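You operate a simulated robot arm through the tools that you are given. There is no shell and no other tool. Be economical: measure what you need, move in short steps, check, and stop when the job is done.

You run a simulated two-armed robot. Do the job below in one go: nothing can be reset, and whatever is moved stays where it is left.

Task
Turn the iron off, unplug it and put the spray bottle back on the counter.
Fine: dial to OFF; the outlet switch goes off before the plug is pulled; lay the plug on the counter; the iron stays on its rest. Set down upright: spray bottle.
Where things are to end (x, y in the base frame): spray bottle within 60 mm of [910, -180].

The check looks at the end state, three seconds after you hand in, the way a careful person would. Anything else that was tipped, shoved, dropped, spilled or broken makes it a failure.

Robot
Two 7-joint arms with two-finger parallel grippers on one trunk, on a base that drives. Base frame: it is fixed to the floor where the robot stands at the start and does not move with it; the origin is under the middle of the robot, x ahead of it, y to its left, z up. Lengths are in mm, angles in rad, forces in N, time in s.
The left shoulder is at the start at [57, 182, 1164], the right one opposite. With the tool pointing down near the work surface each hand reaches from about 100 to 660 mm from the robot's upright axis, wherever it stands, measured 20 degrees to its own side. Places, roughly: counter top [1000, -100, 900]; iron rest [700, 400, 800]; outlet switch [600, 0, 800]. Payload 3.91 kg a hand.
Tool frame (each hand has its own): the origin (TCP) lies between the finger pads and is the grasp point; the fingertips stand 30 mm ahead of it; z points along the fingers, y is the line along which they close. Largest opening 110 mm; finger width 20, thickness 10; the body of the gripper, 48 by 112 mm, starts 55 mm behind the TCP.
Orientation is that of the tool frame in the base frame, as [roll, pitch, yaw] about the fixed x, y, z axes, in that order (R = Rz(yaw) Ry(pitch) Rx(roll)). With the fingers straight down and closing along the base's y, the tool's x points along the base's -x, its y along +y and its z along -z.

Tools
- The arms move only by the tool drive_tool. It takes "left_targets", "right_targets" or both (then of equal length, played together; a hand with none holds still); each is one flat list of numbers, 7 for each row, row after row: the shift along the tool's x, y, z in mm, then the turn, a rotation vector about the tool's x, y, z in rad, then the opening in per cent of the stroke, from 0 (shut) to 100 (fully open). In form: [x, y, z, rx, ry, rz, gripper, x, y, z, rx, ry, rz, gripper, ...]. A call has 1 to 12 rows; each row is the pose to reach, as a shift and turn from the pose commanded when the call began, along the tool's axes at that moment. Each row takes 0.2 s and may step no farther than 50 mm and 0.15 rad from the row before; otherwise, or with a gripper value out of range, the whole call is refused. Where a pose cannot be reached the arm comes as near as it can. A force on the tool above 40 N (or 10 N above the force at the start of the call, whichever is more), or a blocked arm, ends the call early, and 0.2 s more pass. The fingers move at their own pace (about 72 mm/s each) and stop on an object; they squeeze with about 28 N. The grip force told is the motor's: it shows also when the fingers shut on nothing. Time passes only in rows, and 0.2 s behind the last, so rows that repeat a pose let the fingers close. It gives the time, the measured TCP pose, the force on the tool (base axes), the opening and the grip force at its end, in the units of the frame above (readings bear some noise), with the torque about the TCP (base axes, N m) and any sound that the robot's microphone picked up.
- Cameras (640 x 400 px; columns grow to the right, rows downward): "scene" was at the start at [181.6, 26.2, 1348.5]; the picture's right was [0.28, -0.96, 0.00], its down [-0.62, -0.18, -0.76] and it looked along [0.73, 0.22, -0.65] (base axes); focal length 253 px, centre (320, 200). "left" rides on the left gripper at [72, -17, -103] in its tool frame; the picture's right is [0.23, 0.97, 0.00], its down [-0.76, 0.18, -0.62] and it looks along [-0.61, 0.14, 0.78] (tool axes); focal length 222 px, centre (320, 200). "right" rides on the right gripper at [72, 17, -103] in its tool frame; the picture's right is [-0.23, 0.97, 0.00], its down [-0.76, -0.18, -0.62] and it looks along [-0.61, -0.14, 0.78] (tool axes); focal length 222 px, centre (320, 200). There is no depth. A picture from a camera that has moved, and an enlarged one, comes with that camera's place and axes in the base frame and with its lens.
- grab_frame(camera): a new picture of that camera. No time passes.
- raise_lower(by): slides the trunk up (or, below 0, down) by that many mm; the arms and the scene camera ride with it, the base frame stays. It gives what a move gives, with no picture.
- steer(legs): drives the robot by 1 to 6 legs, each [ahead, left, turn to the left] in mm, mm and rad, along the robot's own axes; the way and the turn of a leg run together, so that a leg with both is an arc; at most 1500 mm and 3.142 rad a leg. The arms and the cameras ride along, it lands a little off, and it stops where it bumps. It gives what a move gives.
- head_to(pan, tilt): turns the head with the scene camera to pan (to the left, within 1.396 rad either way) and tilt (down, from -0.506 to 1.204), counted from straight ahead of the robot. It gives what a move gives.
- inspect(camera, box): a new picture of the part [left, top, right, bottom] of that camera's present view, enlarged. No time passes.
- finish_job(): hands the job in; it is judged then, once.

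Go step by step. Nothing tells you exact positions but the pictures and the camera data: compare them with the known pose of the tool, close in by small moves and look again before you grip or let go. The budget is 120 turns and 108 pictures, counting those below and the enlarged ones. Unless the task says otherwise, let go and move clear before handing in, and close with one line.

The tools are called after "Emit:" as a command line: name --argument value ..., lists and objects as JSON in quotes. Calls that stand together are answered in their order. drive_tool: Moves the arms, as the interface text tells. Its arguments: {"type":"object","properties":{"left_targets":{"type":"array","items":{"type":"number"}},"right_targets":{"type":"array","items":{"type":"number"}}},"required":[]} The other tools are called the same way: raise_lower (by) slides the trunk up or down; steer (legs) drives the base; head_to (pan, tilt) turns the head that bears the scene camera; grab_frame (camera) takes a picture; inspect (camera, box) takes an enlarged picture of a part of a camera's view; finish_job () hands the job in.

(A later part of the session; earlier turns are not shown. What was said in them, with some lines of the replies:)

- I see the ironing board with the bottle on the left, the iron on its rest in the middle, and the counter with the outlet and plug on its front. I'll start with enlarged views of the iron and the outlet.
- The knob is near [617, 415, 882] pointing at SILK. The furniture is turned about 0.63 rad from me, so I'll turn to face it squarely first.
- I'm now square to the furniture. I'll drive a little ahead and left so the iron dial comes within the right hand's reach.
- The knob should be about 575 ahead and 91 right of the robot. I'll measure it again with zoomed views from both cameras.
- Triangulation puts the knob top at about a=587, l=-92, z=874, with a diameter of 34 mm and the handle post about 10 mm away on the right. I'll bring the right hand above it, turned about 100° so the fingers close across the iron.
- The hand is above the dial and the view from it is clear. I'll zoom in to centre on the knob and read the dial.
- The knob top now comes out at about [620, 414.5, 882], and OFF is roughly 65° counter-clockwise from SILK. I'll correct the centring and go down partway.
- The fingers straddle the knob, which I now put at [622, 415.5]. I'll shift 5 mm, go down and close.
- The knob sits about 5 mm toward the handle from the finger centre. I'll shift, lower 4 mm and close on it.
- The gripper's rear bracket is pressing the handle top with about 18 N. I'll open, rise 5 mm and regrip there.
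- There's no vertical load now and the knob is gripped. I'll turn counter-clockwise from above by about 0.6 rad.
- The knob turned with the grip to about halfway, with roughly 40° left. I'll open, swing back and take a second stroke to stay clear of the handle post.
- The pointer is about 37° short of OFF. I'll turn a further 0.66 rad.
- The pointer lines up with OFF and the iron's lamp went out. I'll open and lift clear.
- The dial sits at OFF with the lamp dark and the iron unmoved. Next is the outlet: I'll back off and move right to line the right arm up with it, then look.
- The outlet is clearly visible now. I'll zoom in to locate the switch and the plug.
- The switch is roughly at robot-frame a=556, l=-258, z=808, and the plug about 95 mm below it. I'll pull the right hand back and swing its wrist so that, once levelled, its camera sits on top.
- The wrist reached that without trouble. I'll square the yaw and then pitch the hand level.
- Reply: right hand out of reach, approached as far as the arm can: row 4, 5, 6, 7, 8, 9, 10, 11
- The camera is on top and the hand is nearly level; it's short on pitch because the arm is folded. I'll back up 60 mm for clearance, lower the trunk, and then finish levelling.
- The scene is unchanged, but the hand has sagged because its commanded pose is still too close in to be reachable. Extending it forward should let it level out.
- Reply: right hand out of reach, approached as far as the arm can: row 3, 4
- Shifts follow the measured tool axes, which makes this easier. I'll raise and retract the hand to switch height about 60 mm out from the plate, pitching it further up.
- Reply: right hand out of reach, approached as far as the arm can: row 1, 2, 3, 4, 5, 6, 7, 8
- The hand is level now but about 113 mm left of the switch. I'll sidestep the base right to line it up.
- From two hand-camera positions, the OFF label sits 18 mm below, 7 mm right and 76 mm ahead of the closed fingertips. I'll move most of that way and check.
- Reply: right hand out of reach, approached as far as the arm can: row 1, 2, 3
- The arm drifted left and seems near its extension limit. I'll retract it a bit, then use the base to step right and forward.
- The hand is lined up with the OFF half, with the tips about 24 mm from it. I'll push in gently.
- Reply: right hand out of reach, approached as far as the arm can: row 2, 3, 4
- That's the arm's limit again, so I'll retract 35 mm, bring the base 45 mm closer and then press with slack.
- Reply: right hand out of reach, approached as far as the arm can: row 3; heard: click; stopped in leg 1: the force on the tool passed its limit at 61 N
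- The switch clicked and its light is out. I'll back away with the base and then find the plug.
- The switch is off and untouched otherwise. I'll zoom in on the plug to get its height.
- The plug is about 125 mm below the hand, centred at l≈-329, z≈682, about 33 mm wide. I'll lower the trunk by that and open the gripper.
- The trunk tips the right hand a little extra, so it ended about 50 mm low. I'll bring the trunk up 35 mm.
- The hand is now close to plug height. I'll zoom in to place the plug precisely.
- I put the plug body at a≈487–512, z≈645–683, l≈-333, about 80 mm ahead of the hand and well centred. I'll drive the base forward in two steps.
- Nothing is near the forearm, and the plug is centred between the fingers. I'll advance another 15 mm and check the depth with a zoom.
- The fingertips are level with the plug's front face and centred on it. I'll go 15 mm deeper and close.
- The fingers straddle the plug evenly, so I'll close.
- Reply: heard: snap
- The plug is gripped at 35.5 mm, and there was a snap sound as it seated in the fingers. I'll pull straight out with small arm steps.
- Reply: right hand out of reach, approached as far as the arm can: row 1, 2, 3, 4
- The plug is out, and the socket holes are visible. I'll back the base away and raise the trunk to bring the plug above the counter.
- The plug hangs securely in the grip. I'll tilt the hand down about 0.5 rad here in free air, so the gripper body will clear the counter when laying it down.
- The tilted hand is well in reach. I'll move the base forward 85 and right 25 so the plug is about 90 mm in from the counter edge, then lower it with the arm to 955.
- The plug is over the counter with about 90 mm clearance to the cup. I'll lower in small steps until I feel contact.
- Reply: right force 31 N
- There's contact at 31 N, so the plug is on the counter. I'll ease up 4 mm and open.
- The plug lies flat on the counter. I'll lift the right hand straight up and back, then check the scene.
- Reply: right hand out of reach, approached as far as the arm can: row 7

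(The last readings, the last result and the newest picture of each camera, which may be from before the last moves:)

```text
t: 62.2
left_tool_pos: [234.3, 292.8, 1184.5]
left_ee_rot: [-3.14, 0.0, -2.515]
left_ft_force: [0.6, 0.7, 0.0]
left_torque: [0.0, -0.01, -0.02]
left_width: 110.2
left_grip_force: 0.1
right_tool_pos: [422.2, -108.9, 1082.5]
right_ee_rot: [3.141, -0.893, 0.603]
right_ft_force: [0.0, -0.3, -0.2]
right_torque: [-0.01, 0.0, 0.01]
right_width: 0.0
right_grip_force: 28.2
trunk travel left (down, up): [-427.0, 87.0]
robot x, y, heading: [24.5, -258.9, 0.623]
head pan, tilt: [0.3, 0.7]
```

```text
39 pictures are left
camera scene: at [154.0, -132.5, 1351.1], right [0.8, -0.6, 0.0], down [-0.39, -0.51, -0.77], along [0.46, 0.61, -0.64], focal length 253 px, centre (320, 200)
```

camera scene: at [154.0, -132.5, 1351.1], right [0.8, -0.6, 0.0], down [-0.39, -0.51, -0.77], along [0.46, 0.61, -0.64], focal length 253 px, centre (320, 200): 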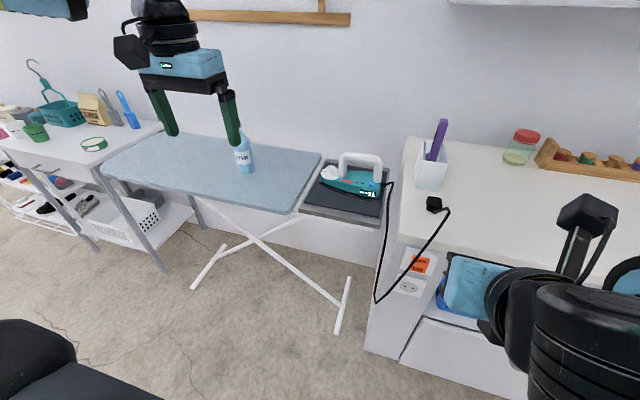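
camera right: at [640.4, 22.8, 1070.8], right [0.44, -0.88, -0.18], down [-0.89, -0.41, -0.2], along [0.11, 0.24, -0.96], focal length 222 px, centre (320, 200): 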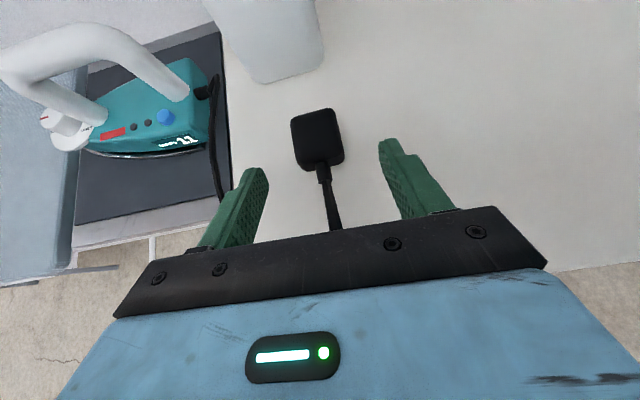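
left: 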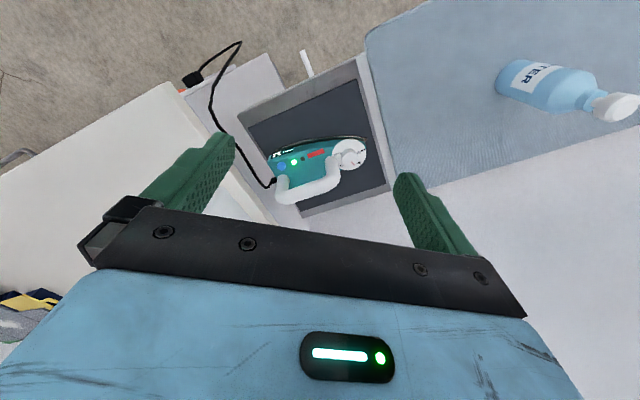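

The plug is on the counter and everything else is in place. I'll drive left toward the bottle.

Emit:
steer --legs '[[0, 380, 0], [200, 0, 0]]'

Emit:
grab_frame --camera "scene"

Emit:
grab_frame --camera "left"

```text
t: 67.3
left_tool_pos: [166.7, 719.0, 1184.4]
left_ee_rot: [3.141, 0.0, -2.508]
left_ft_force: [-0.2, -0.9, 0.5]
left_torque: [-0.03, 0.02, 0.03]
left_width: 109.6
left_grip_force: 0.1
right_tool_pos: [358.1, 318.2, 1083.8]
right_ee_rot: [3.139, -0.891, 0.611]
right_ft_force: [1.1, 0.6, 0.2]
right_torque: [0.01, -0.02, 0.02]
right_width: 0.2
right_grip_force: 28.5
trunk travel left (down, up): [-427.0, 87.0]
robot x, y, heading: [-42.4, 167.1, 0.635]
head pan, tilt: [0.3, 0.7]
```

```text
38 pictures are left
camera scene: at [89.0, 293.9, 1351.1], right [0.8, -0.6, 0.0], down [-0.38, -0.52, -0.77], along [0.46, 0.61, -0.64], focal length 253 px, centre (320, 200)
```

scene: 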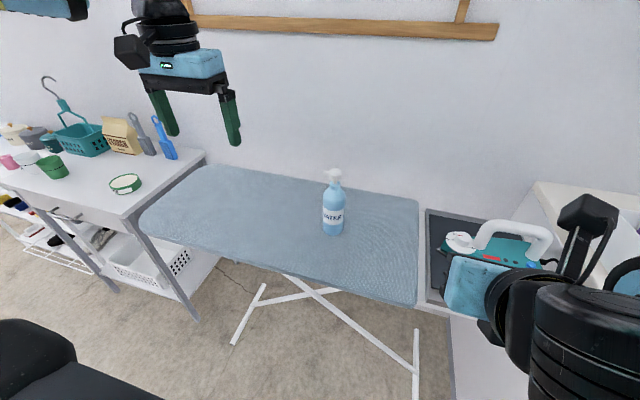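

```text
37 pictures are left
camera left: at [117.8, 661.7, 1288.0], right [-0.76, 0.65, 0.0], down [0.51, 0.59, 0.62], along [0.41, 0.47, -0.78], focal length 222 px, centre (320, 200)
```

left: 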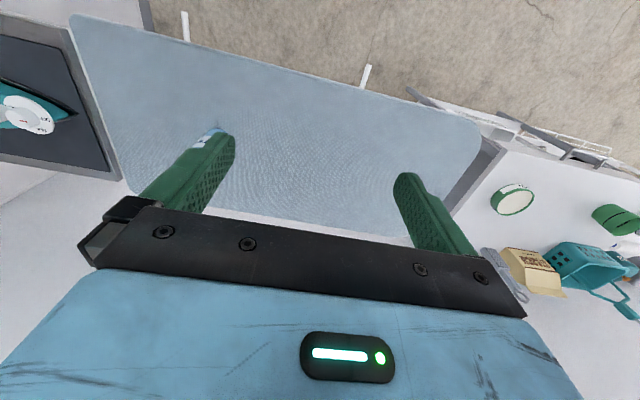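

The bottle stands at about a=728, l=297 (abs), z 815–1019, with a 60 mm body. I'll swing the left wrist half a turn, mirroring the right one, so its camera ends on top, then tilt it up.

Emit:
drive_tool --left_targets '[0, -9, 7, 0, 0, -0.15, 90, 0, -18, 14, 0, 0, -0.3, 90, 0, -27, 21, 0, 0, -0.45, 90, 0, -36, 28, 0, 0, -0.6, 90, 0, -45, 35, 0, 0, -0.75, 90, 0, -54, 42, 0, 0, -0.9, 90, 0, -63, 49, 0, 0, -1.05, 90, 0, -72, 56, 0, 0, -1.2, 90, 0, -81, 63, 0, 0, -1.35, 90, 0, -90, 70, 0, 0, -1.5, 90, 0, -99, 77, 0, 0, -1.65, 90, 0, -105, 84, 0, 0, -1.8, 90]'

Emit:
drive_tool --left_targets '[0, 0, 0, 0, 0, -0.15, 90, 0, 0, 0, 0, 0, -0.3, 90, 0, 0, 0, 0, 0, -0.45, 90, 0, 0, 0, 0, 0, -0.6, 90, 0, 0, 0, 0, 0, -0.75, 90, 0, 0, 0, 0, 0, -0.9, 90, 0, 0, 0, 0, 0, -1.05, 90, 0, 0, 0, 0, 0, -1.2, 90, 0, 0, 0, 0, 0, -1.34, 90]'

```text
t: 69.9
left_tool_pos: [229.4, 634.7, 1101.4]
left_ee_rot: [-3.141, -0.001, -0.707]
left_ft_force: [0.1, 0.7, 0.4]
left_torque: [-0.03, 0.0, 0.04]
left_width: 99.0
left_grip_force: 0.0
right_tool_pos: [357.6, 318.9, 1082.5]
right_ee_rot: [3.14, -0.893, 0.612]
right_ft_force: [0.3, -0.8, 0.3]
right_torque: [-0.01, -0.05, 0.03]
right_width: 0.0
right_grip_force: 28.3
trunk travel left (down, up): [-427.0, 87.0]
robot x, y, heading: [-41.6, 163.5, 0.63]
head pan, tilt: [0.3, 0.7]
```

```text
t: 71.9
left_tool_pos: [88.2, 810.4, 1071.3]
left_ee_rot: [3.062, -0.011, 0.573]
left_ft_force: [0.3, -0.6, 0.3]
left_torque: [0.0, 0.0, -0.04]
left_width: 98.9
left_grip_force: 0.0
left hand out of reach, approached as far as the arm can: row 3, 4, 5, 6, 7, 8, 9
right_tool_pos: [357.7, 319.4, 1082.1]
right_ee_rot: [3.139, -0.891, 0.612]
right_ft_force: [-0.7, -0.2, -0.2]
right_torque: [-0.03, 0.01, 0.02]
right_width: 0.0
right_grip_force: 28.5
trunk travel left (down, up): [-427.0, 87.0]
robot x, y, heading: [-40.4, 164.6, 0.634]
head pan, tilt: [0.3, 0.7]
```

The wrist turned, but the hand drifted out to the left. I'll pitch it up while bringing it back right.

Emit:
drive_tool --left_targets '[0, 15, 0, 0, 0.14, 0, 90, 0, 30, 0, 0, 0.28, 0, 90, 0, 45, 0, 0, 0.42, 0, 90, 0, 60, 0, 0, 0.56, 0, 90, 0, 75, 0, 0, 0.7, 0, 90, 0, 90, 0, 0, 0.84, 0, 90, 0, 105, 0, 0, 0.98, 0, 90, 0, 120, 0, 0, 1.1, 0, 90]'

Emit:
grab_frame --camera "left"

Emit:
grab_frame --camera "scene"

```text
t: 73.7
left_tool_pos: [145.4, 714.8, 1075.3]
left_ee_rot: [2.96, -1.106, 0.728]
left_ft_force: [0.5, 0.4, 0.6]
left_torque: [-0.02, -0.02, -0.02]
left_width: 99.3
left_grip_force: 0.0
left hand out of reach, approached as far as the arm can: row 1, 2, 3, 4, 5, 6, 7, 8
right_tool_pos: [357.8, 317.7, 1082.6]
right_ee_rot: [3.14, -0.892, 0.61]
right_ft_force: [0.3, -0.4, -0.3]
right_torque: [-0.03, 0.0, -0.01]
right_width: 0.0
right_grip_force: 28.0
trunk travel left (down, up): [-427.0, 87.0]
robot x, y, heading: [-39.5, 163.5, 0.63]
head pan, tilt: [0.3, 0.7]
```

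```text
36 pictures are left
camera left: at [79.3, 703.2, 1182.9], right [0.6, -0.75, 0.28], down [-0.64, -0.66, -0.39], along [0.48, 0.05, -0.88], focal length 222 px, centre (320, 200)
```

left: 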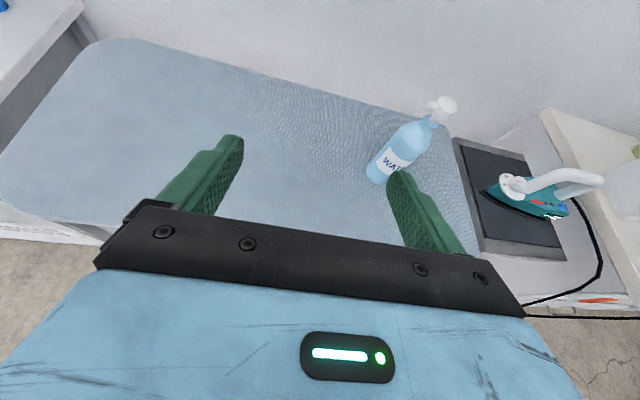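

```text
35 pictures are left
camera scene: at [89.1, 294.1, 1351.0], right [0.8, -0.6, 0.0], down [-0.38, -0.52, -0.76], along [0.46, 0.61, -0.64], focal length 253 px, centre (320, 200)
```

scene: 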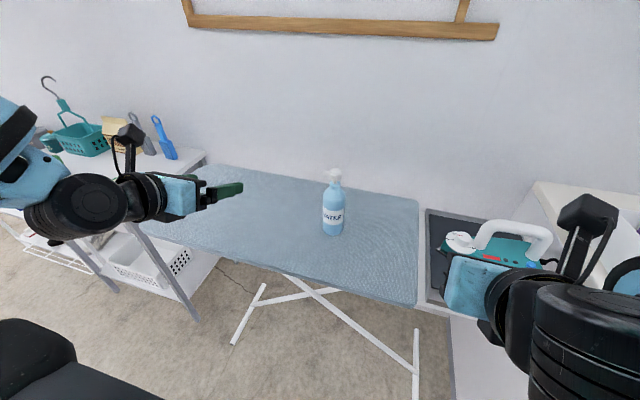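

The left hand is forward-pointing and 26° down, a good attitude for the bottle body. I'll test a straight descent here in front of the board.

Emit:
drive_tool --left_targets '[-29, -2.6, 14.3, 0, 0, 0, 90, -58, -5.2, 28.6, 0, 0, 0, 90, -87, -8, 43, 0, 0, 0, 90, -116, -10.6, 57.3, 0, 0, 0, 90, -145, -13.2, 71.6, 0, 0, 0, 90, -170, -15.5, 84, 0, 0, 0, 90]'

Emit:
grab_frame --camera "scene"

```text
t: 75.1
left_tool_pos: [145.0, 713.5, 883.3]
left_ee_rot: [2.967, -1.103, 0.724]
left_ft_force: [-0.5, -0.6, 0.2]
left_torque: [0.0, -0.03, 0.0]
left_width: 98.9
left_grip_force: 0.0
right_tool_pos: [358.0, 318.4, 1082.8]
right_ee_rot: [3.141, -0.891, 0.61]
right_ft_force: [0.0, 0.0, -0.6]
right_torque: [0.01, -0.01, 0.01]
right_width: 0.0
right_grip_force: 27.7
trunk travel left (down, up): [-427.0, 87.0]
robot x, y, heading: [-46.4, 163.9, 0.63]
head pan, tilt: [0.3, 0.7]
```

```text
34 pictures are left
camera scene: at [88.9, 294.2, 1351.0], right [0.8, -0.6, 0.0], down [-0.38, -0.52, -0.76], along [0.46, 0.61, -0.64], focal length 253 px, centre (320, 200)
```

scene: 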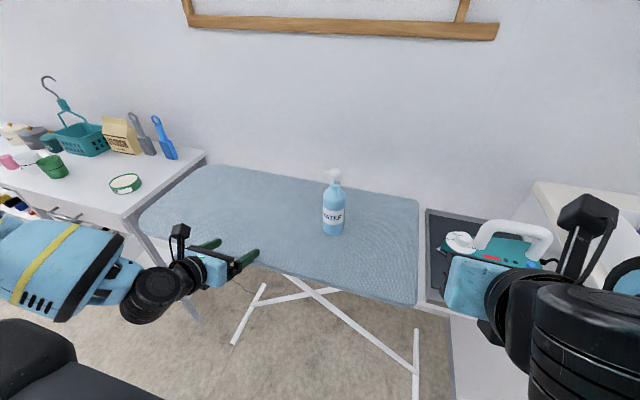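

The descent was straight. I'll back off slightly, sidestep right to line up with the bottle, and check.

Emit:
steer --legs '[[-30, 0, 0], [0, -190, 0]]'

Emit:
grab_frame --camera "left"

Emit:
grab_frame --camera "scene"

```text
t: 77.8
left_tool_pos: [232.2, 543.5, 884.1]
left_ee_rot: [2.966, -1.102, 0.725]
left_ft_force: [0.8, -0.4, -0.4]
left_torque: [-0.02, 0.0, -0.03]
left_width: 98.9
left_grip_force: 0.1
right_tool_pos: [445.1, 148.4, 1082.5]
right_ee_rot: [3.14, -0.891, 0.609]
right_ft_force: [-0.2, 0.5, 0.3]
right_torque: [0.0, 0.02, -0.01]
right_width: 0.0
right_grip_force: 28.4
trunk travel left (down, up): [-427.0, 87.0]
robot x, y, heading: [50.0, -4.2, 0.635]
head pan, tilt: [0.3, 0.7]
```

```text
33 pictures are left
camera left: at [167.4, 531.5, 992.9], right [0.6, -0.75, 0.28], down [-0.64, -0.66, -0.39], along [0.48, 0.05, -0.88], focal length 222 px, centre (320, 200)
```

left: 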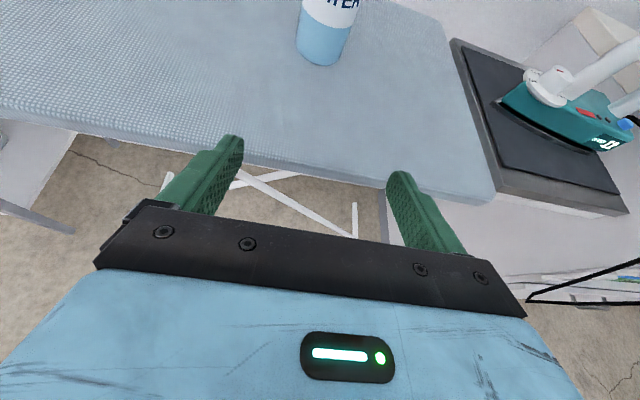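

```text
32 pictures are left
camera scene: at [176.0, 123.5, 1351.1], right [0.8, -0.6, 0.0], down [-0.38, -0.52, -0.76], along [0.46, 0.61, -0.64], focal length 253 px, centre (320, 200)
```

scene: 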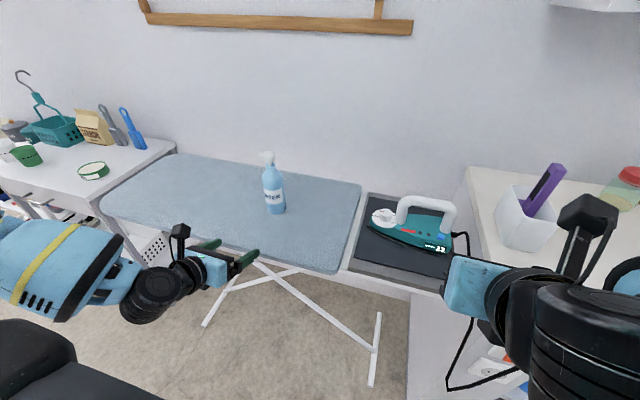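

Lateral estimates differ by about 10 mm, so I'll advance 120 mm and look again before entering.

Emit:
steer --legs '[[115, 0, 0]]'

Emit:
grab_frame --camera "left"

Emit:
inspect --camera "scene" --box '[160, 130, 352, 250]'

```text
t: 79.0
left_tool_pos: [324.5, 611.0, 883.3]
left_ee_rot: [2.964, -1.103, 0.726]
left_ft_force: [0.3, 0.5, -0.1]
left_torque: [0.03, 0.0, -0.01]
left_width: 99.2
left_grip_force: 0.2
right_tool_pos: [536.1, 215.8, 1082.7]
right_ee_rot: [3.14, -0.893, 0.612]
right_ft_force: [-0.3, 1.0, -0.6]
right_torque: [-0.01, 0.02, 0.02]
right_width: 0.1
right_grip_force: 28.6
trunk travel left (down, up): [-427.0, 87.0]
robot x, y, heading: [138.9, 57.9, 0.629]
head pan, tilt: [0.3, 0.7]
```

```text
31 pictures are left
camera left: at [258.9, 599.1, 992.7], right [0.6, -0.75, 0.28], down [-0.64, -0.66, -0.39], along [0.48, 0.05, -0.88], focal length 222 px, centre (320, 200)
```

left: 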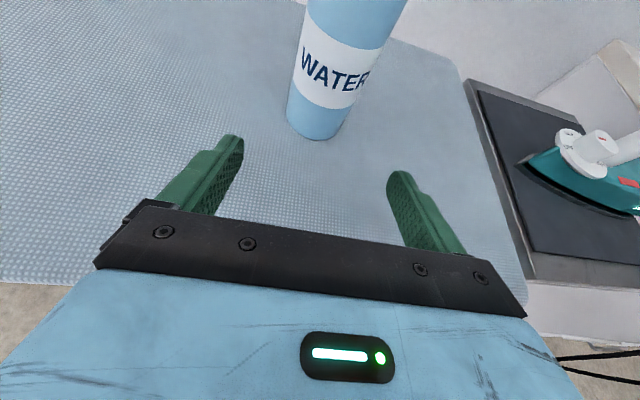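

```text
3.33 times, centred on (256, 190) of scene
camera zoom: at [268.0, 191.2, 1351.1], right [0.8, -0.6, 0.0], down [-0.38, -0.52, -0.76], along [0.46, 0.61, -0.64], focal length 843 px, centre (533, 233)
```

zoom: 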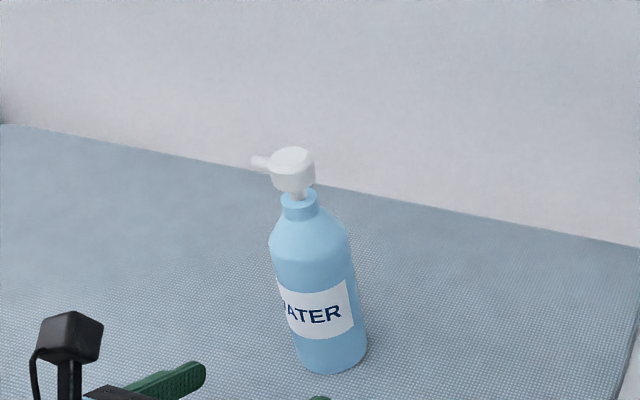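

I estimate the bottle axis at a≈735, l≈293. I'll step 8 mm right and go forward so the fingers surround the body.

Emit:
steer --legs '[[60, -8, 0]]'

Emit:
grab_frame --camera "left"

```text
t: 80.0
left_tool_pos: [378.4, 639.9, 882.3]
left_ee_rot: [2.966, -1.1, 0.726]
left_ft_force: [0.2, 0.6, -0.1]
left_torque: [0.01, -0.04, -0.01]
left_width: 99.1
left_grip_force: 0.0
right_tool_pos: [589.5, 245.2, 1082.4]
right_ee_rot: [3.138, -0.893, 0.609]
right_ft_force: [0.4, -0.3, -0.7]
right_torque: [0.03, 0.03, 0.05]
right_width: 0.1
right_grip_force: 28.2
trunk travel left (down, up): [-427.0, 87.0]
robot x, y, heading: [192.5, 93.4, 0.633]
head pan, tilt: [0.3, 0.7]
```

```text
29 pictures are left
camera left: at [313.1, 628.1, 992.4], right [0.6, -0.75, 0.28], down [-0.64, -0.66, -0.39], along [0.48, 0.05, -0.88], focal length 222 px, centre (320, 200)
```

left: 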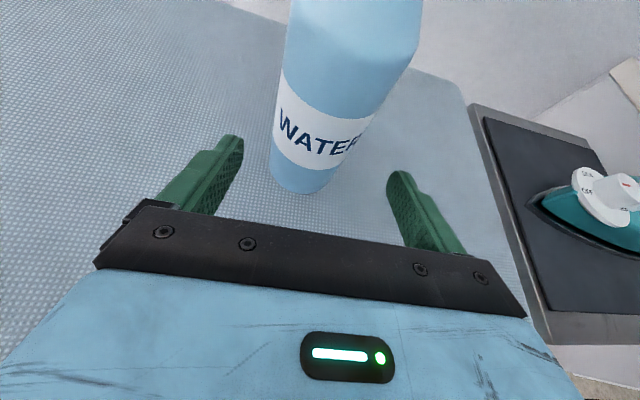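

The bottle is centred between the fingers, with its near edge about 28 mm ahead of the TCP. I'll advance 46 mm and look.

Emit:
steer --legs '[[46, -1, 0]]'

Emit:
grab_frame --camera "left"

Emit:
inspect --camera "scene" --box '[160, 130, 352, 280]'

```text
t: 80.9
left_tool_pos: [414.1, 666.0, 882.2]
left_ee_rot: [2.966, -1.102, 0.726]
left_ft_force: [0.0, -0.8, -0.4]
left_torque: [-0.01, 0.02, 0.02]
left_width: 99.2
left_grip_force: 0.2
right_tool_pos: [627.2, 270.4, 1082.1]
right_ee_rot: [3.139, -0.892, 0.609]
right_ft_force: [-0.6, 0.7, 0.3]
right_torque: [-0.01, 0.01, 0.01]
right_width: 0.0
right_grip_force: 27.8
trunk travel left (down, up): [-427.0, 87.0]
robot x, y, heading: [223.9, 117.0, 0.632]
head pan, tilt: [0.3, 0.7]
```

```text
28 pictures are left
camera left: at [349.5, 653.7, 992.5], right [0.6, -0.75, 0.28], down [-0.64, -0.66, -0.39], along [0.48, 0.05, -0.88], focal length 222 px, centre (320, 200)
```

left: 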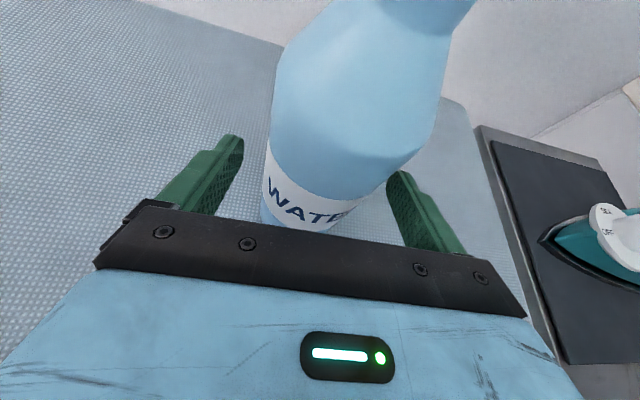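

```text
2.67 times, centred on (256, 205) of scene
camera zoom: at [358.4, 245.9, 1351.0], right [0.8, -0.6, 0.0], down [-0.38, -0.52, -0.76], along [0.46, 0.61, -0.64], focal length 674 px, centre (491, 187)
```

zoom: 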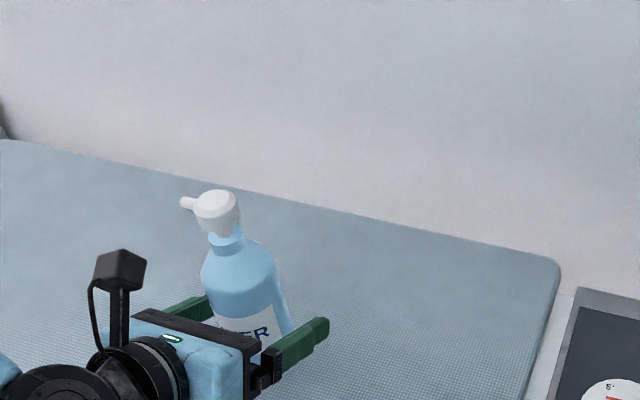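

The fingers are around the label band, so I'll close on the bottle.

Emit:
drive_tool --left_targets '[0, 0, 0, 0, 0, 0, 60, 0, 0, 0, 0, 0, 0, 40, 0, 0, 0, 0, 0, 0, 20, 0, 0, 0, 0, 0, 0, 10, 0, 0, 0, 0, 0, 0, 10]'

Emit:
inspect --camera "scene" --box '[160, 130, 352, 280]'

```text
t: 82.1
left_tool_pos: [413.9, 666.1, 883.6]
left_ee_rot: [2.964, -1.105, 0.727]
left_ft_force: [-1.7, 0.2, 6.0]
left_torque: [0.24, 0.16, 0.03]
left_width: 58.6
left_grip_force: 28.0
right_tool_pos: [626.8, 269.3, 1083.3]
right_ee_rot: [3.14, -0.892, 0.61]
right_ft_force: [0.4, -0.1, 0.1]
right_torque: [0.0, 0.0, -0.01]
right_width: 0.1
right_grip_force: 27.7
trunk travel left (down, up): [-427.0, 87.0]
robot x, y, heading: [227.3, 118.3, 0.629]
head pan, tilt: [0.3, 0.7]
```

```text
2.67 times, centred on (256, 205) of scene
camera zoom: at [357.3, 245.0, 1351.2], right [0.8, -0.6, 0.0], down [-0.38, -0.52, -0.77], along [0.46, 0.61, -0.64], focal length 674 px, centre (491, 187)
```

zoom: 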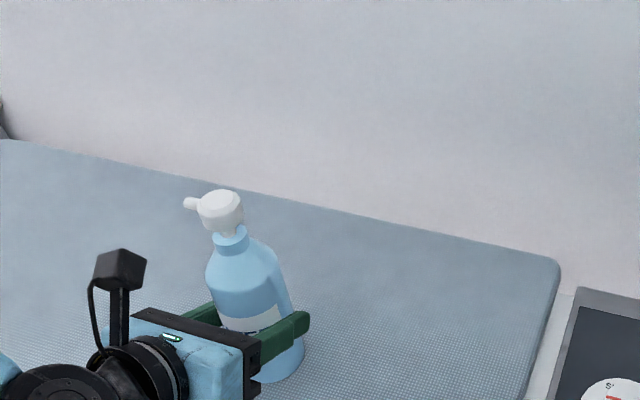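

The bottle is held with a 58.6 mm grip. I'll lift it 190 mm straight up and check how it hangs.

Emit:
drive_tool --left_targets '[9, 0.8, -4.4, 0, 0, 0, 10, 27, 2.4, -13, 0, 0, 0, 10, 54, 5, -26.5, 0, 0, 0, 10, 85, 7.7, -42, 0, 0, 0, 10, 116, 10.5, -57.3, 0, 0, 0, 10, 147, 13.4, -72.6, 0, 0, 0, 10, 170, 15.4, -84, 0, 0, 0, 10]'

Emit:
grab_frame --camera "scene"

```text
t: 83.7
left_tool_pos: [412.3, 665.6, 1073.7]
left_ee_rot: [2.96, -1.103, 0.73]
left_ft_force: [-0.8, -1.0, -2.5]
left_torque: [0.0, 0.04, 0.03]
left_width: 56.9
left_grip_force: 28.2
right_tool_pos: [627.4, 268.9, 1083.8]
right_ee_rot: [3.141, -0.893, 0.61]
right_ft_force: [0.0, -0.4, 0.0]
right_torque: [-0.02, 0.0, 0.02]
right_width: 0.1
right_grip_force: 27.6
trunk travel left (down, up): [-427.0, 87.0]
robot x, y, heading: [226.3, 115.1, 0.63]
head pan, tilt: [0.3, 0.7]
```

```text
25 pictures are left
camera scene: at [357.3, 245.3, 1351.1], right [0.8, -0.6, 0.0], down [-0.38, -0.52, -0.77], along [0.46, 0.61, -0.64], focal length 253 px, centre (320, 200)
```

scene: 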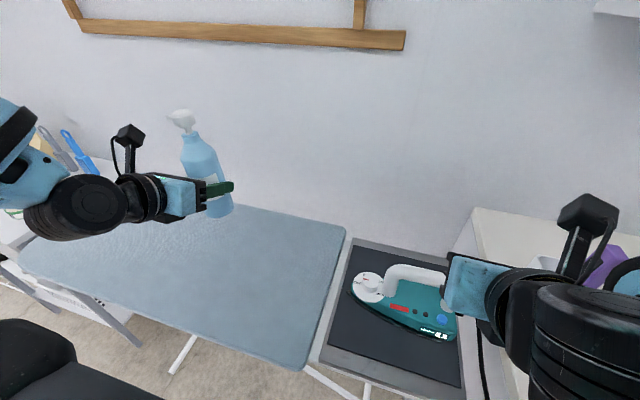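

The bottle is lifted cleanly. I'll back off 300, move right 500, and then look along the way toward the target spot.

Emit:
steer --legs '[[-300, 0, 0], [0, -500, 0]]'

Emit:
head_to --pan -0.5 --tilt 0.6

Emit:
grab_frame --camera "scene"

```text
t: 90.2
left_tool_pos: [472.6, 87.4, 1073.6]
left_ee_rot: [2.96, -1.104, 0.731]
left_ft_force: [-0.1, -0.2, -1.9]
left_torque: [-0.02, 0.01, 0.04]
left_width: 57.1
left_grip_force: 28.0
right_tool_pos: [686.4, -308.5, 1083.2]
right_ee_rot: [3.141, -0.891, 0.615]
right_ft_force: [0.4, -0.7, -0.4]
right_torque: [-0.02, 0.0, 0.01]
right_width: 0.2
right_grip_force: 28.4
trunk travel left (down, up): [-427.0, 87.0]
robot x, y, heading: [289.4, -464.6, 0.636]
head pan, tilt: [0.3, 0.7]
```

```text
t: 91.4
left_tool_pos: [471.9, 87.6, 1072.3]
left_ee_rot: [2.958, -1.102, 0.73]
left_ft_force: [0.0, -0.6, -1.6]
left_torque: [-0.02, 0.02, 0.01]
left_width: 56.9
left_grip_force: 28.1
right_tool_pos: [687.4, -308.7, 1083.3]
right_ee_rot: [3.14, -0.892, 0.615]
right_ft_force: [0.7, -0.3, 0.4]
right_torque: [0.02, -0.03, 0.0]
right_width: 0.2
right_grip_force: 27.9
trunk travel left (down, up): [-427.0, 87.0]
robot x, y, heading: [288.2, -466.0, 0.636]
head pan, tilt: [-0.499, 0.6]
```

```text
24 pictures are left
camera scene: at [455.2, -390.4, 1359.7], right [0.14, -0.99, 0.0], down [-0.56, -0.08, -0.82], along [0.82, 0.11, -0.57], focal length 253 px, centre (320, 200)
```

scene: 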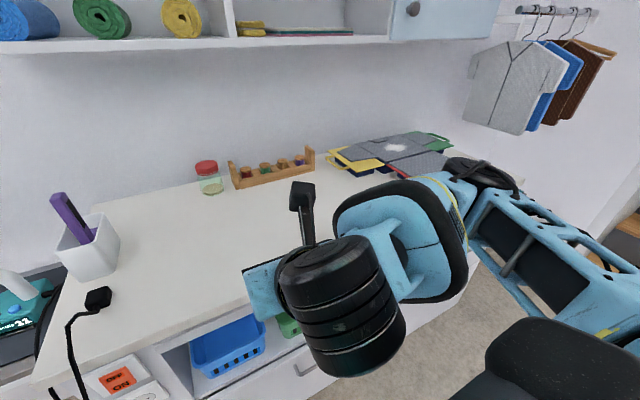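

The target spot on the counter is clear. Turning about 0.4 rad clockwise brings the left hand over it with less sideways travel, so I'll move right 250 and turn.

Emit:
steer --legs '[[0, -250, 0], [0, 0, -0.4]]'

Emit:
head_to --pan 0.3 --tilt 0.7

Emit:
grab_frame --camera "scene"

```text
t: 95.3
left_tool_pos: [813.1, -223.3, 1073.5]
left_ee_rot: [2.958, -1.102, 0.34]
left_ft_force: [-0.1, -0.3, -2.0]
left_torque: [0.0, 0.03, 0.0]
left_width: 57.0
left_grip_force: 28.1
right_tool_pos: [862.0, -669.8, 1083.3]
right_ee_rot: [3.14, -0.891, 0.222]
right_ft_force: [0.0, -0.2, -0.6]
right_torque: [-0.02, 0.02, 0.02]
right_width: 0.0
right_grip_force: 28.1
trunk travel left (down, up): [-427.0, 87.0]
robot x, y, heading: [434.5, -663.2, 0.246]
head pan, tilt: [-0.499, 0.6]
```

```text
t: 96.5
left_tool_pos: [813.2, -221.5, 1072.4]
left_ee_rot: [2.96, -1.105, 0.34]
left_ft_force: [-0.6, -0.6, -1.8]
left_torque: [0.0, 0.03, -0.03]
left_width: 56.8
left_grip_force: 28.0
right_tool_pos: [861.5, -669.3, 1083.7]
right_ee_rot: [3.139, -0.891, 0.222]
right_ft_force: [0.0, -0.4, 0.9]
right_torque: [-0.01, -0.01, 0.03]
right_width: 0.0
right_grip_force: 28.4
trunk travel left (down, up): [-427.0, 87.0]
robot x, y, heading: [435.5, -658.8, 0.245]
head pan, tilt: [0.3, 0.7]
```

```text
23 pictures are left
camera scene: at [602.0, -590.6, 1351.1], right [0.52, -0.86, 0.0], down [-0.55, -0.33, -0.76], along [0.66, 0.39, -0.64], focal length 253 px, centre (320, 200)
```

scene: 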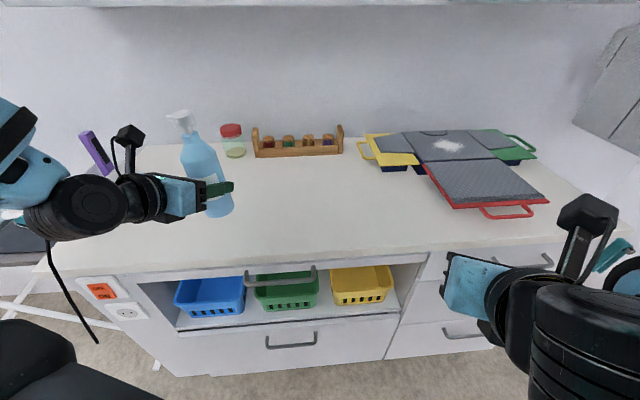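

The bottle is about 84 mm short in x and 39 mm short in y. I'll drive the last bit and verify.

Emit:
steer --legs '[[91, 17, 0]]'

Emit:
inspect --camera "scene" --box '[120, 90, 312, 270]'

Emit:
grab_frame --camera "left"

```text
t: 97.6
left_tool_pos: [898.1, -185.0, 1072.9]
left_ee_rot: [2.96, -1.103, 0.338]
left_ft_force: [0.2, -0.7, -2.8]
left_torque: [-0.01, -0.01, 0.01]
left_width: 57.3
left_grip_force: 28.3
right_tool_pos: [944.5, -632.0, 1083.5]
right_ee_rot: [-3.141, -0.893, 0.219]
right_ft_force: [0.9, -0.4, -0.2]
right_torque: [0.01, -0.03, -0.04]
right_width: 0.0
right_grip_force: 27.6
trunk travel left (down, up): [-427.0, 87.0]
robot x, y, heading: [516.2, -620.8, 0.243]
head pan, tilt: [0.3, 0.7]
```

```text
2.22 times, centred on (216, 180) of scene
camera zoom: at [685.9, -553.0, 1351.1], right [0.51, -0.86, 0.0], down [-0.55, -0.33, -0.76], along [0.66, 0.39, -0.64], focal length 562 px, centre (551, 244)
```

zoom: 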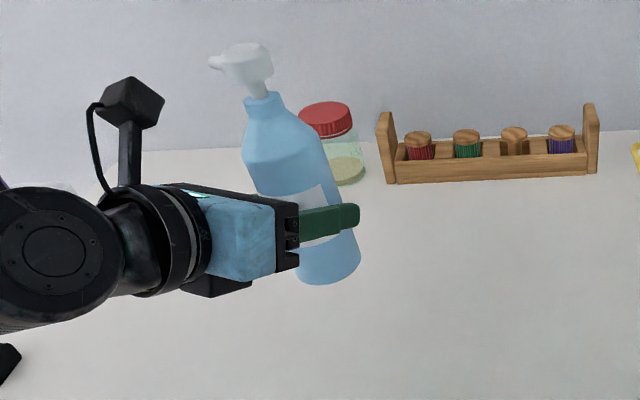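

```text
21 pictures are left
camera left: at [834.0, -171.3, 1181.8], right [0.26, -0.92, 0.28], down [-0.85, -0.36, -0.39], along [0.46, -0.14, -0.88], focal length 222 px, centre (320, 200)
```

left: 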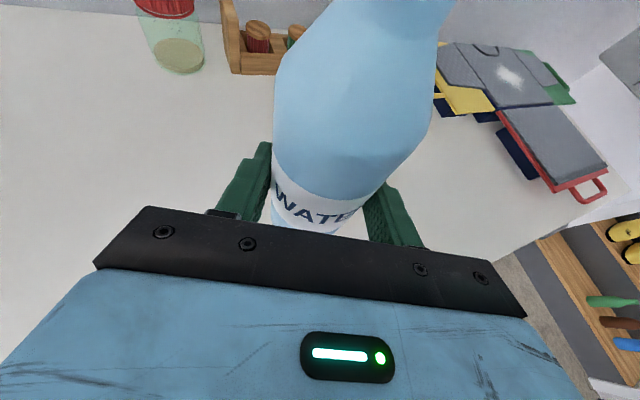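

The bottle is above [911, -182], leaning about 4° with the hand's roll. I'll straighten the roll and lower to just above the counter.

Emit:
drive_tool --left_targets '[0, 0, 0, 0, 0, 0.08, 10, -22, -2, 11, 0, 0, 0.08, 10, -45, -4, 22, 0, 0, 0.08, 10, -67, -6, 33, 0, 0, 0.08, 10, -80, -7.3, 39.7, 0, 0, 0.08, 10]'

Emit:
inspect --camera "scene" --box '[120, 130, 312, 310]'

```text
t: 98.8
left_tool_pos: [899.2, -185.1, 982.7]
left_ee_rot: [3.123, -1.112, 0.156]
left_ft_force: [-0.2, 0.0, -2.3]
left_torque: [0.03, 0.02, 0.02]
left_width: 56.8
left_grip_force: 28.1
right_tool_pos: [944.0, -632.0, 1084.2]
right_ee_rot: [3.14, -0.893, 0.22]
right_ft_force: [0.2, -0.1, 0.6]
right_torque: [-0.01, -0.01, -0.04]
right_width: 0.0
right_grip_force: 28.2
trunk travel left (down, up): [-427.0, 87.0]
robot x, y, heading: [521.0, -620.4, 0.244]
head pan, tilt: [0.3, 0.7]
```

```text
2.22 times, centred on (216, 220) of scene
camera zoom: at [685.6, -552.8, 1351.1], right [0.51, -0.86, 0.0], down [-0.55, -0.33, -0.76], along [0.66, 0.39, -0.64], focal length 562 px, centre (551, 156)
```

zoom: 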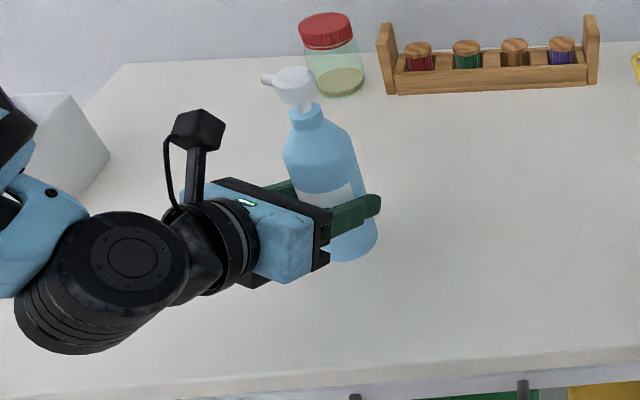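

The bottle is upright now, about 15 mm above the counter. I'll lower slowly to contact.

Emit:
drive_tool --left_targets '[-5.4, 0, 2.7, 0, 0, 0, 10, -9.9, 0, 4.9, 0, 0, 0, 10, -12.6, 0, 6.2, 0, 0, 0, 10]'

```text
t: 99.6
left_tool_pos: [897.8, -183.7, 969.5]
left_ee_rot: [3.119, -1.111, 0.157]
left_ft_force: [0.5, -0.4, -2.6]
left_torque: [0.0, 0.03, 0.0]
left_width: 57.1
left_grip_force: 27.7
right_tool_pos: [944.1, -633.8, 1084.1]
right_ee_rot: [3.141, -0.892, 0.22]
right_ft_force: [0.0, -0.5, 0.5]
right_torque: [-0.01, 0.0, 0.02]
right_width: 0.1
right_grip_force: 27.5
trunk travel left (down, up): [-427.0, 87.0]
robot x, y, heading: [516.2, -620.1, 0.237]
head pan, tilt: [0.3, 0.7]
```

There's no contact yet, so I'll keep lowering in 2 mm steps.

Emit:
drive_tool --left_targets '[-1.8, 0, 0.9, 0, 0, 0, 10, -3.6, 0, 1.8, 0, 0, 0, 10, -3.6, 0, 1.8, 0, 0, 0, 10]'

```text
t: 100.4
left_tool_pos: [898.6, -185.1, 964.1]
left_ee_rot: [3.121, -1.114, 0.155]
left_ft_force: [-0.8, -0.1, 2.6]
left_torque: [0.11, -0.04, 0.01]
left_width: 57.2
left_grip_force: 27.6
right_tool_pos: [943.6, -633.7, 1082.6]
right_ee_rot: [3.14, -0.891, 0.217]
right_ft_force: [0.0, 0.8, 0.0]
right_torque: [0.01, -0.01, -0.03]
right_width: 0.3
right_grip_force: 27.7
trunk travel left (down, up): [-427.0, 87.0]
robot x, y, heading: [517.4, -620.1, 0.245]
head pan, tilt: [0.3, 0.7]
```

The vertical force changed sign, so the base is touching. I'll press 1 mm more and open gradually.

Emit:
drive_tool --left_targets '[-0.9, 0, 0.4, 0, 0, 0, 10, -0.9, 0, 0.4, 0, 0, 0, 55, -0.9, 0, 0.4, 0, 0, 0, 70, -0.9, 0, 0.4, 0, 0, 0, 90, -0.9, 0, 0.4, 0, 0, 0, 95]'

Emit:
inspect --camera "scene" --box '[120, 130, 312, 310]'

Emit:
grab_frame --camera "left"

```text
t: 101.6
left_tool_pos: [896.9, -185.2, 964.3]
left_ee_rot: [3.121, -1.112, 0.158]
left_ft_force: [1.2, -0.4, 0.5]
left_torque: [-0.01, 0.0, 0.03]
left_width: 104.5
left_grip_force: 0.0
right_tool_pos: [944.7, -632.0, 1083.2]
right_ee_rot: [3.139, -0.891, 0.218]
right_ft_force: [-0.2, 0.0, 0.1]
right_torque: [0.0, -0.02, -0.02]
right_width: 0.0
right_grip_force: 27.9
trunk travel left (down, up): [-427.0, 87.0]
robot x, y, heading: [512.9, -621.2, 0.238]
head pan, tilt: [0.3, 0.7]
```

```text
2.22 times, centred on (216, 220) of scene
camera zoom: at [685.5, -553.3, 1351.1], right [0.51, -0.86, 0.0], down [-0.55, -0.33, -0.76], along [0.66, 0.39, -0.64], focal length 562 px, centre (551, 156)
```

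zoom: 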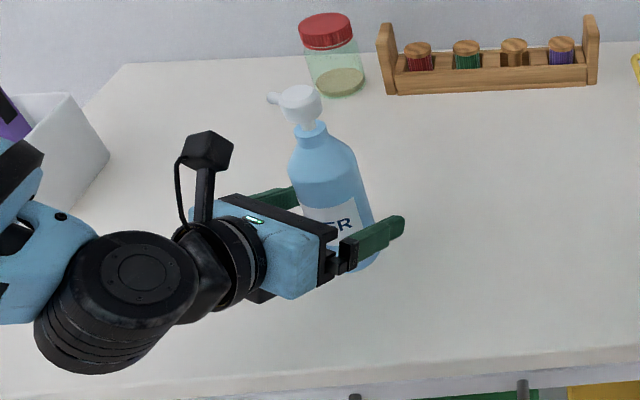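

```text
18 pictures are left
camera left: at [834.7, -177.1, 1074.6], right [0.23, -0.95, 0.21], down [-0.86, -0.3, -0.4], along [0.45, -0.09, -0.89], focal length 222 px, centre (320, 200)
```

left: 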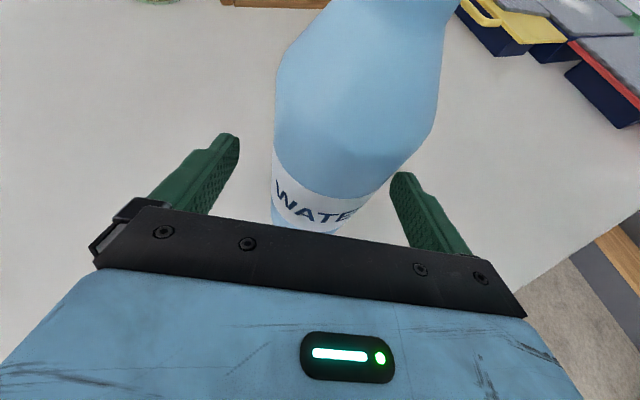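

The bottle stands free and upright. I'll back straight out along the finger direction and verify.

Emit:
steer --legs '[[-159, 17, 0], [-120, 0, 0]]'

Emit:
grab_frame --camera "scene"

```text
t: 103.8
left_tool_pos: [623.9, -236.9, 964.3]
left_ee_rot: [3.12, -1.112, 0.154]
left_ft_force: [-0.2, -0.2, -0.9]
left_torque: [-0.04, -0.02, 0.02]
left_width: 104.6
left_grip_force: 0.0
right_tool_pos: [670.5, -683.0, 1082.6]
right_ee_rot: [3.14, -0.893, 0.216]
right_ft_force: [-0.2, -0.2, 0.1]
right_torque: [-0.01, -0.02, 0.02]
right_width: 0.0
right_grip_force: 28.2
trunk travel left (down, up): [-427.0, 87.0]
robot x, y, heading: [242.3, -674.5, 0.235]
head pan, tilt: [0.3, 0.7]
```

```text
17 pictures are left
camera scene: at [410.6, -603.4, 1351.1], right [0.51, -0.86, 0.0], down [-0.55, -0.33, -0.76], along [0.66, 0.39, -0.64], focal length 253 px, centre (320, 200)
```

scene: 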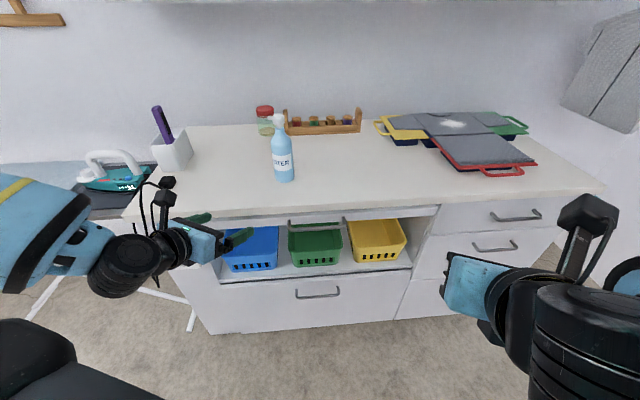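

The bottle stands at about [903, -187]. The plug is hidden behind my left hand, so I'll back away further and check the plug, the outlet and the iron.

Emit:
steer --legs '[[-250, 0, 0]]'

Emit:
head_to --pan 0.35 --tilt 0.55

Emit:
grab_frame --camera "scene"

```text
t: 105.5
left_tool_pos: [501.8, -252.6, 947.2]
left_ee_rot: [3.11, -1.072, 0.167]
left_ft_force: [-0.3, -0.5, 0.3]
left_torque: [0.01, -0.03, 0.02]
left_width: 104.5
left_grip_force: 0.0
right_tool_pos: [553.4, -699.1, 1069.1]
right_ee_rot: [3.138, -0.85, 0.223]
right_ft_force: [-0.8, 0.5, -0.6]
right_torque: [0.0, 0.01, 0.0]
right_width: 0.1
right_grip_force: 28.1
trunk travel left (down, up): [-427.0, 87.0]
robot x, y, heading: [80.9, -700.1, 0.244]
head pan, tilt: [0.3, 0.7]
stopped in leg 1: the robot was blocked; the commanded pose is now the measured one
```

```text
t: 106.2
left_tool_pos: [504.1, -253.4, 947.1]
left_ee_rot: [3.116, -1.072, 0.16]
left_ft_force: [-0.2, -0.7, -0.3]
left_torque: [-0.04, 0.01, -0.03]
left_width: 104.6
left_grip_force: 0.1
right_tool_pos: [555.2, -701.2, 1066.7]
right_ee_rot: [-3.141, -0.852, 0.217]
right_ft_force: [0.4, 0.7, 0.0]
right_torque: [-0.01, 0.02, 0.02]
right_width: 0.0
right_grip_force: 28.2
trunk travel left (down, up): [-427.0, 87.0]
robot x, y, heading: [79.2, -700.3, 0.24]
head pan, tilt: [0.351, 0.55]
```

```text
16 pictures are left
camera scene: at [309.5, -612.5, 1357.1], right [0.56, -0.83, -0.02], down [-0.47, -0.3, -0.83], along [0.68, 0.47, -0.56], focal length 253 px, centre (320, 200)
```

scene: 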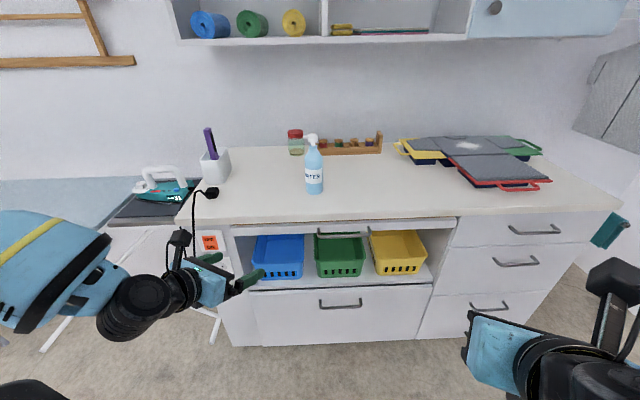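

Something behind blocked the base, and the robot rides slightly tilted. I'll come forward off it and look at what it was.

Emit:
steer --legs '[[110, 0, 0]]'

Emit:
head_to --pan -1.39 --tilt 0.7

Emit:
grab_frame --camera "scene"

```text
t: 107.4
left_tool_pos: [571.3, -237.6, 963.4]
left_ee_rot: [3.12, -1.109, 0.155]
left_ft_force: [0.5, 0.0, -0.3]
left_torque: [-0.03, 0.01, -0.01]
left_width: 104.4
left_grip_force: 0.0
right_tool_pos: [617.8, -686.5, 1081.4]
right_ee_rot: [3.139, -0.889, 0.216]
right_ft_force: [0.5, -0.4, -0.7]
right_torque: [0.02, 0.02, 0.02]
right_width: 0.0
right_grip_force: 28.0
trunk travel left (down, up): [-427.0, 87.0]
robot x, y, heading: [192.3, -674.6, 0.239]
head pan, tilt: [0.351, 0.55]
```

```text
t: 109.2
left_tool_pos: [569.1, -236.8, 964.1]
left_ee_rot: [3.123, -1.111, 0.155]
left_ft_force: [0.5, -0.5, -0.3]
left_torque: [0.03, 0.02, 0.01]
left_width: 104.5
left_grip_force: 0.0
right_tool_pos: [616.4, -685.1, 1083.0]
right_ee_rot: [3.14, -0.892, 0.217]
right_ft_force: [1.0, -0.3, -0.6]
right_torque: [0.0, -0.01, -0.01]
right_width: 0.0
right_grip_force: 28.5
trunk travel left (down, up): [-427.0, 87.0]
robot x, y, heading: [189.0, -674.8, 0.239]
head pan, tilt: [-1.389, 0.7]
```

```text
15 pictures are left
camera scene: at [319.3, -726.2, 1351.1], right [-0.91, -0.41, 0.0], down [-0.26, 0.59, -0.77], along [0.31, -0.7, -0.64], focal length 253 px, centre (320, 200)
```

scene: 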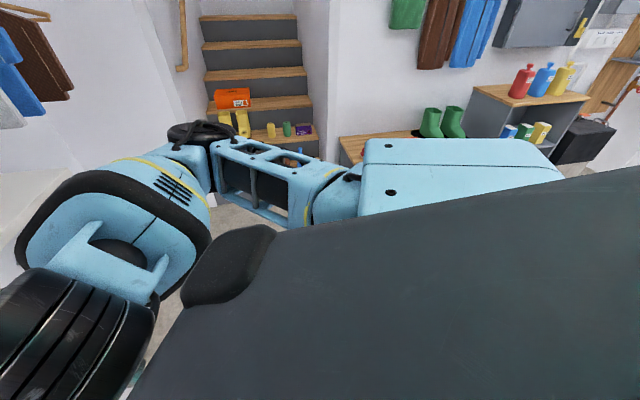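

Behind me are stairs, a bench with boots and a cabinet with bottles, all apparently standing. I'll zoom in to check.

Emit:
inspect --camera "scene" --box '[330, 40, 640, 200]'

Emit:
head_to --pan 1.39 --tilt 0.7

Emit:
grab_frame --camera "scene"

```text
2.06 times, centred on (485, 120) of scene
camera zoom: at [319.3, -726.2, 1351.1], right [-0.91, -0.41, 0.0], down [-0.26, 0.59, -0.77], along [0.31, -0.7, -0.64], focal length 522 px, centre (-21, 365)
```

zoom: 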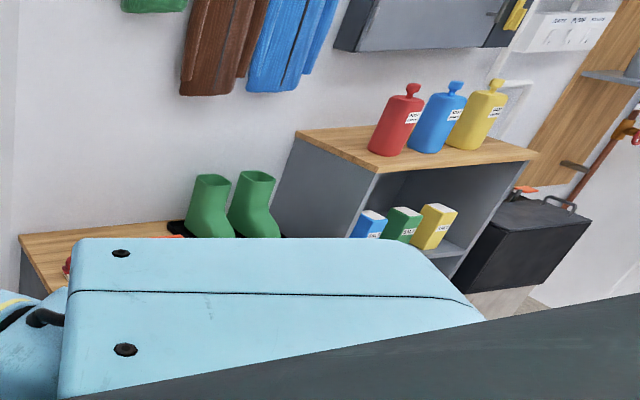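

```text
t: 111.6
left_tool_pos: [571.2, -238.1, 964.8]
left_ee_rot: [3.12, -1.111, 0.155]
left_ft_force: [0.2, -0.5, -0.4]
left_torque: [-0.01, 0.0, 0.0]
left_width: 104.6
left_grip_force: 0.1
right_tool_pos: [616.9, -685.2, 1082.7]
right_ee_rot: [3.139, -0.892, 0.216]
right_ft_force: [0.2, -0.4, 0.1]
right_torque: [-0.04, -0.01, 0.01]
right_width: 0.2
right_grip_force: 28.2
trunk travel left (down, up): [-427.0, 87.0]
robot x, y, heading: [189.5, -674.8, 0.239]
head pan, tilt: [1.389, 0.7]
```

```text
13 pictures are left
camera scene: at [279.9, -563.9, 1351.1], right [1.0, 0.06, 0.0], down [0.04, -0.64, -0.76], along [-0.04, 0.76, -0.64], focal length 253 px, centre (320, 200)
```

scene: 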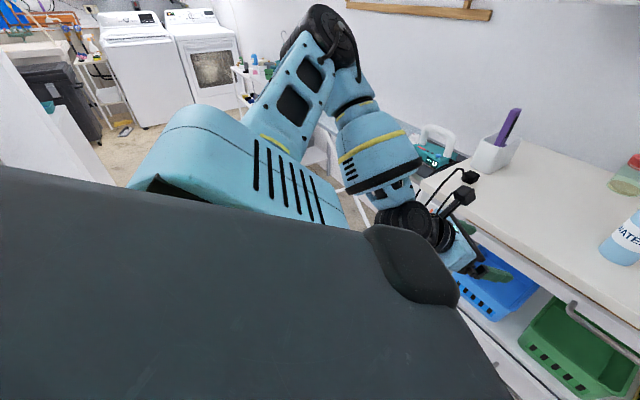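

Nothing has tipped, and what blocked me was solid. One last look at the iron, plug, outlet and bottle.

Emit:
head_to --pan 0.45 --tilt 0.55

Emit:
inspect --camera "scene" --box '[90, 100, 390, 290]'

```text
t: 112.8
left_tool_pos: [570.6, -237.3, 964.1]
left_ee_rot: [3.12, -1.113, 0.155]
left_ft_force: [0.3, 0.4, -0.1]
left_torque: [-0.02, 0.0, 0.01]
left_width: 104.4
left_grip_force: 0.0
right_tool_pos: [616.3, -684.8, 1082.7]
right_ee_rot: [3.139, -0.891, 0.217]
right_ft_force: [-0.3, 0.1, -0.4]
right_torque: [0.02, 0.02, 0.04]
right_width: 0.0
right_grip_force: 27.6
trunk travel left (down, up): [-427.0, 87.0]
robot x, y, heading: [187.8, -672.5, 0.241]
head pan, tilt: [0.45, 0.55]
```

```text
2.11 times, centred on (240, 195) of scene
camera zoom: at [353.9, -591.6, 1364.2], right [0.64, -0.77, 0.0], down [-0.4, -0.33, -0.85], along [0.66, 0.54, -0.52], focal length 532 px, centre (488, 210)
```

zoom: 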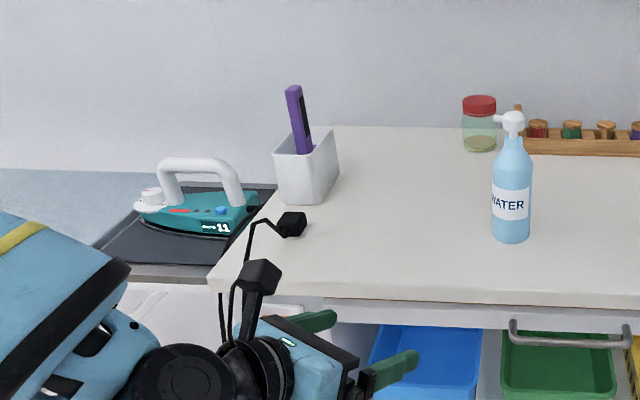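

The iron is on its rest with its lamp off, the plug lies on the counter, and the bottle stands upright at its spot. Both hands are clear, so I'm handing in.

Emit:
finish_job

```text
The job is handed in.
```

The iron's dial is at OFF, the outlet was switched off before I pulled the plug, and the plug is lying on the counter. The spray bottle stands upright at about [903, -187], within the 60 mm allowed, and the iron is still on its rest. While backing away at the end, the base bumped something solid behind it. Nothing I could see had tipped or moved, but I didn't get a view of the spot directly behind.
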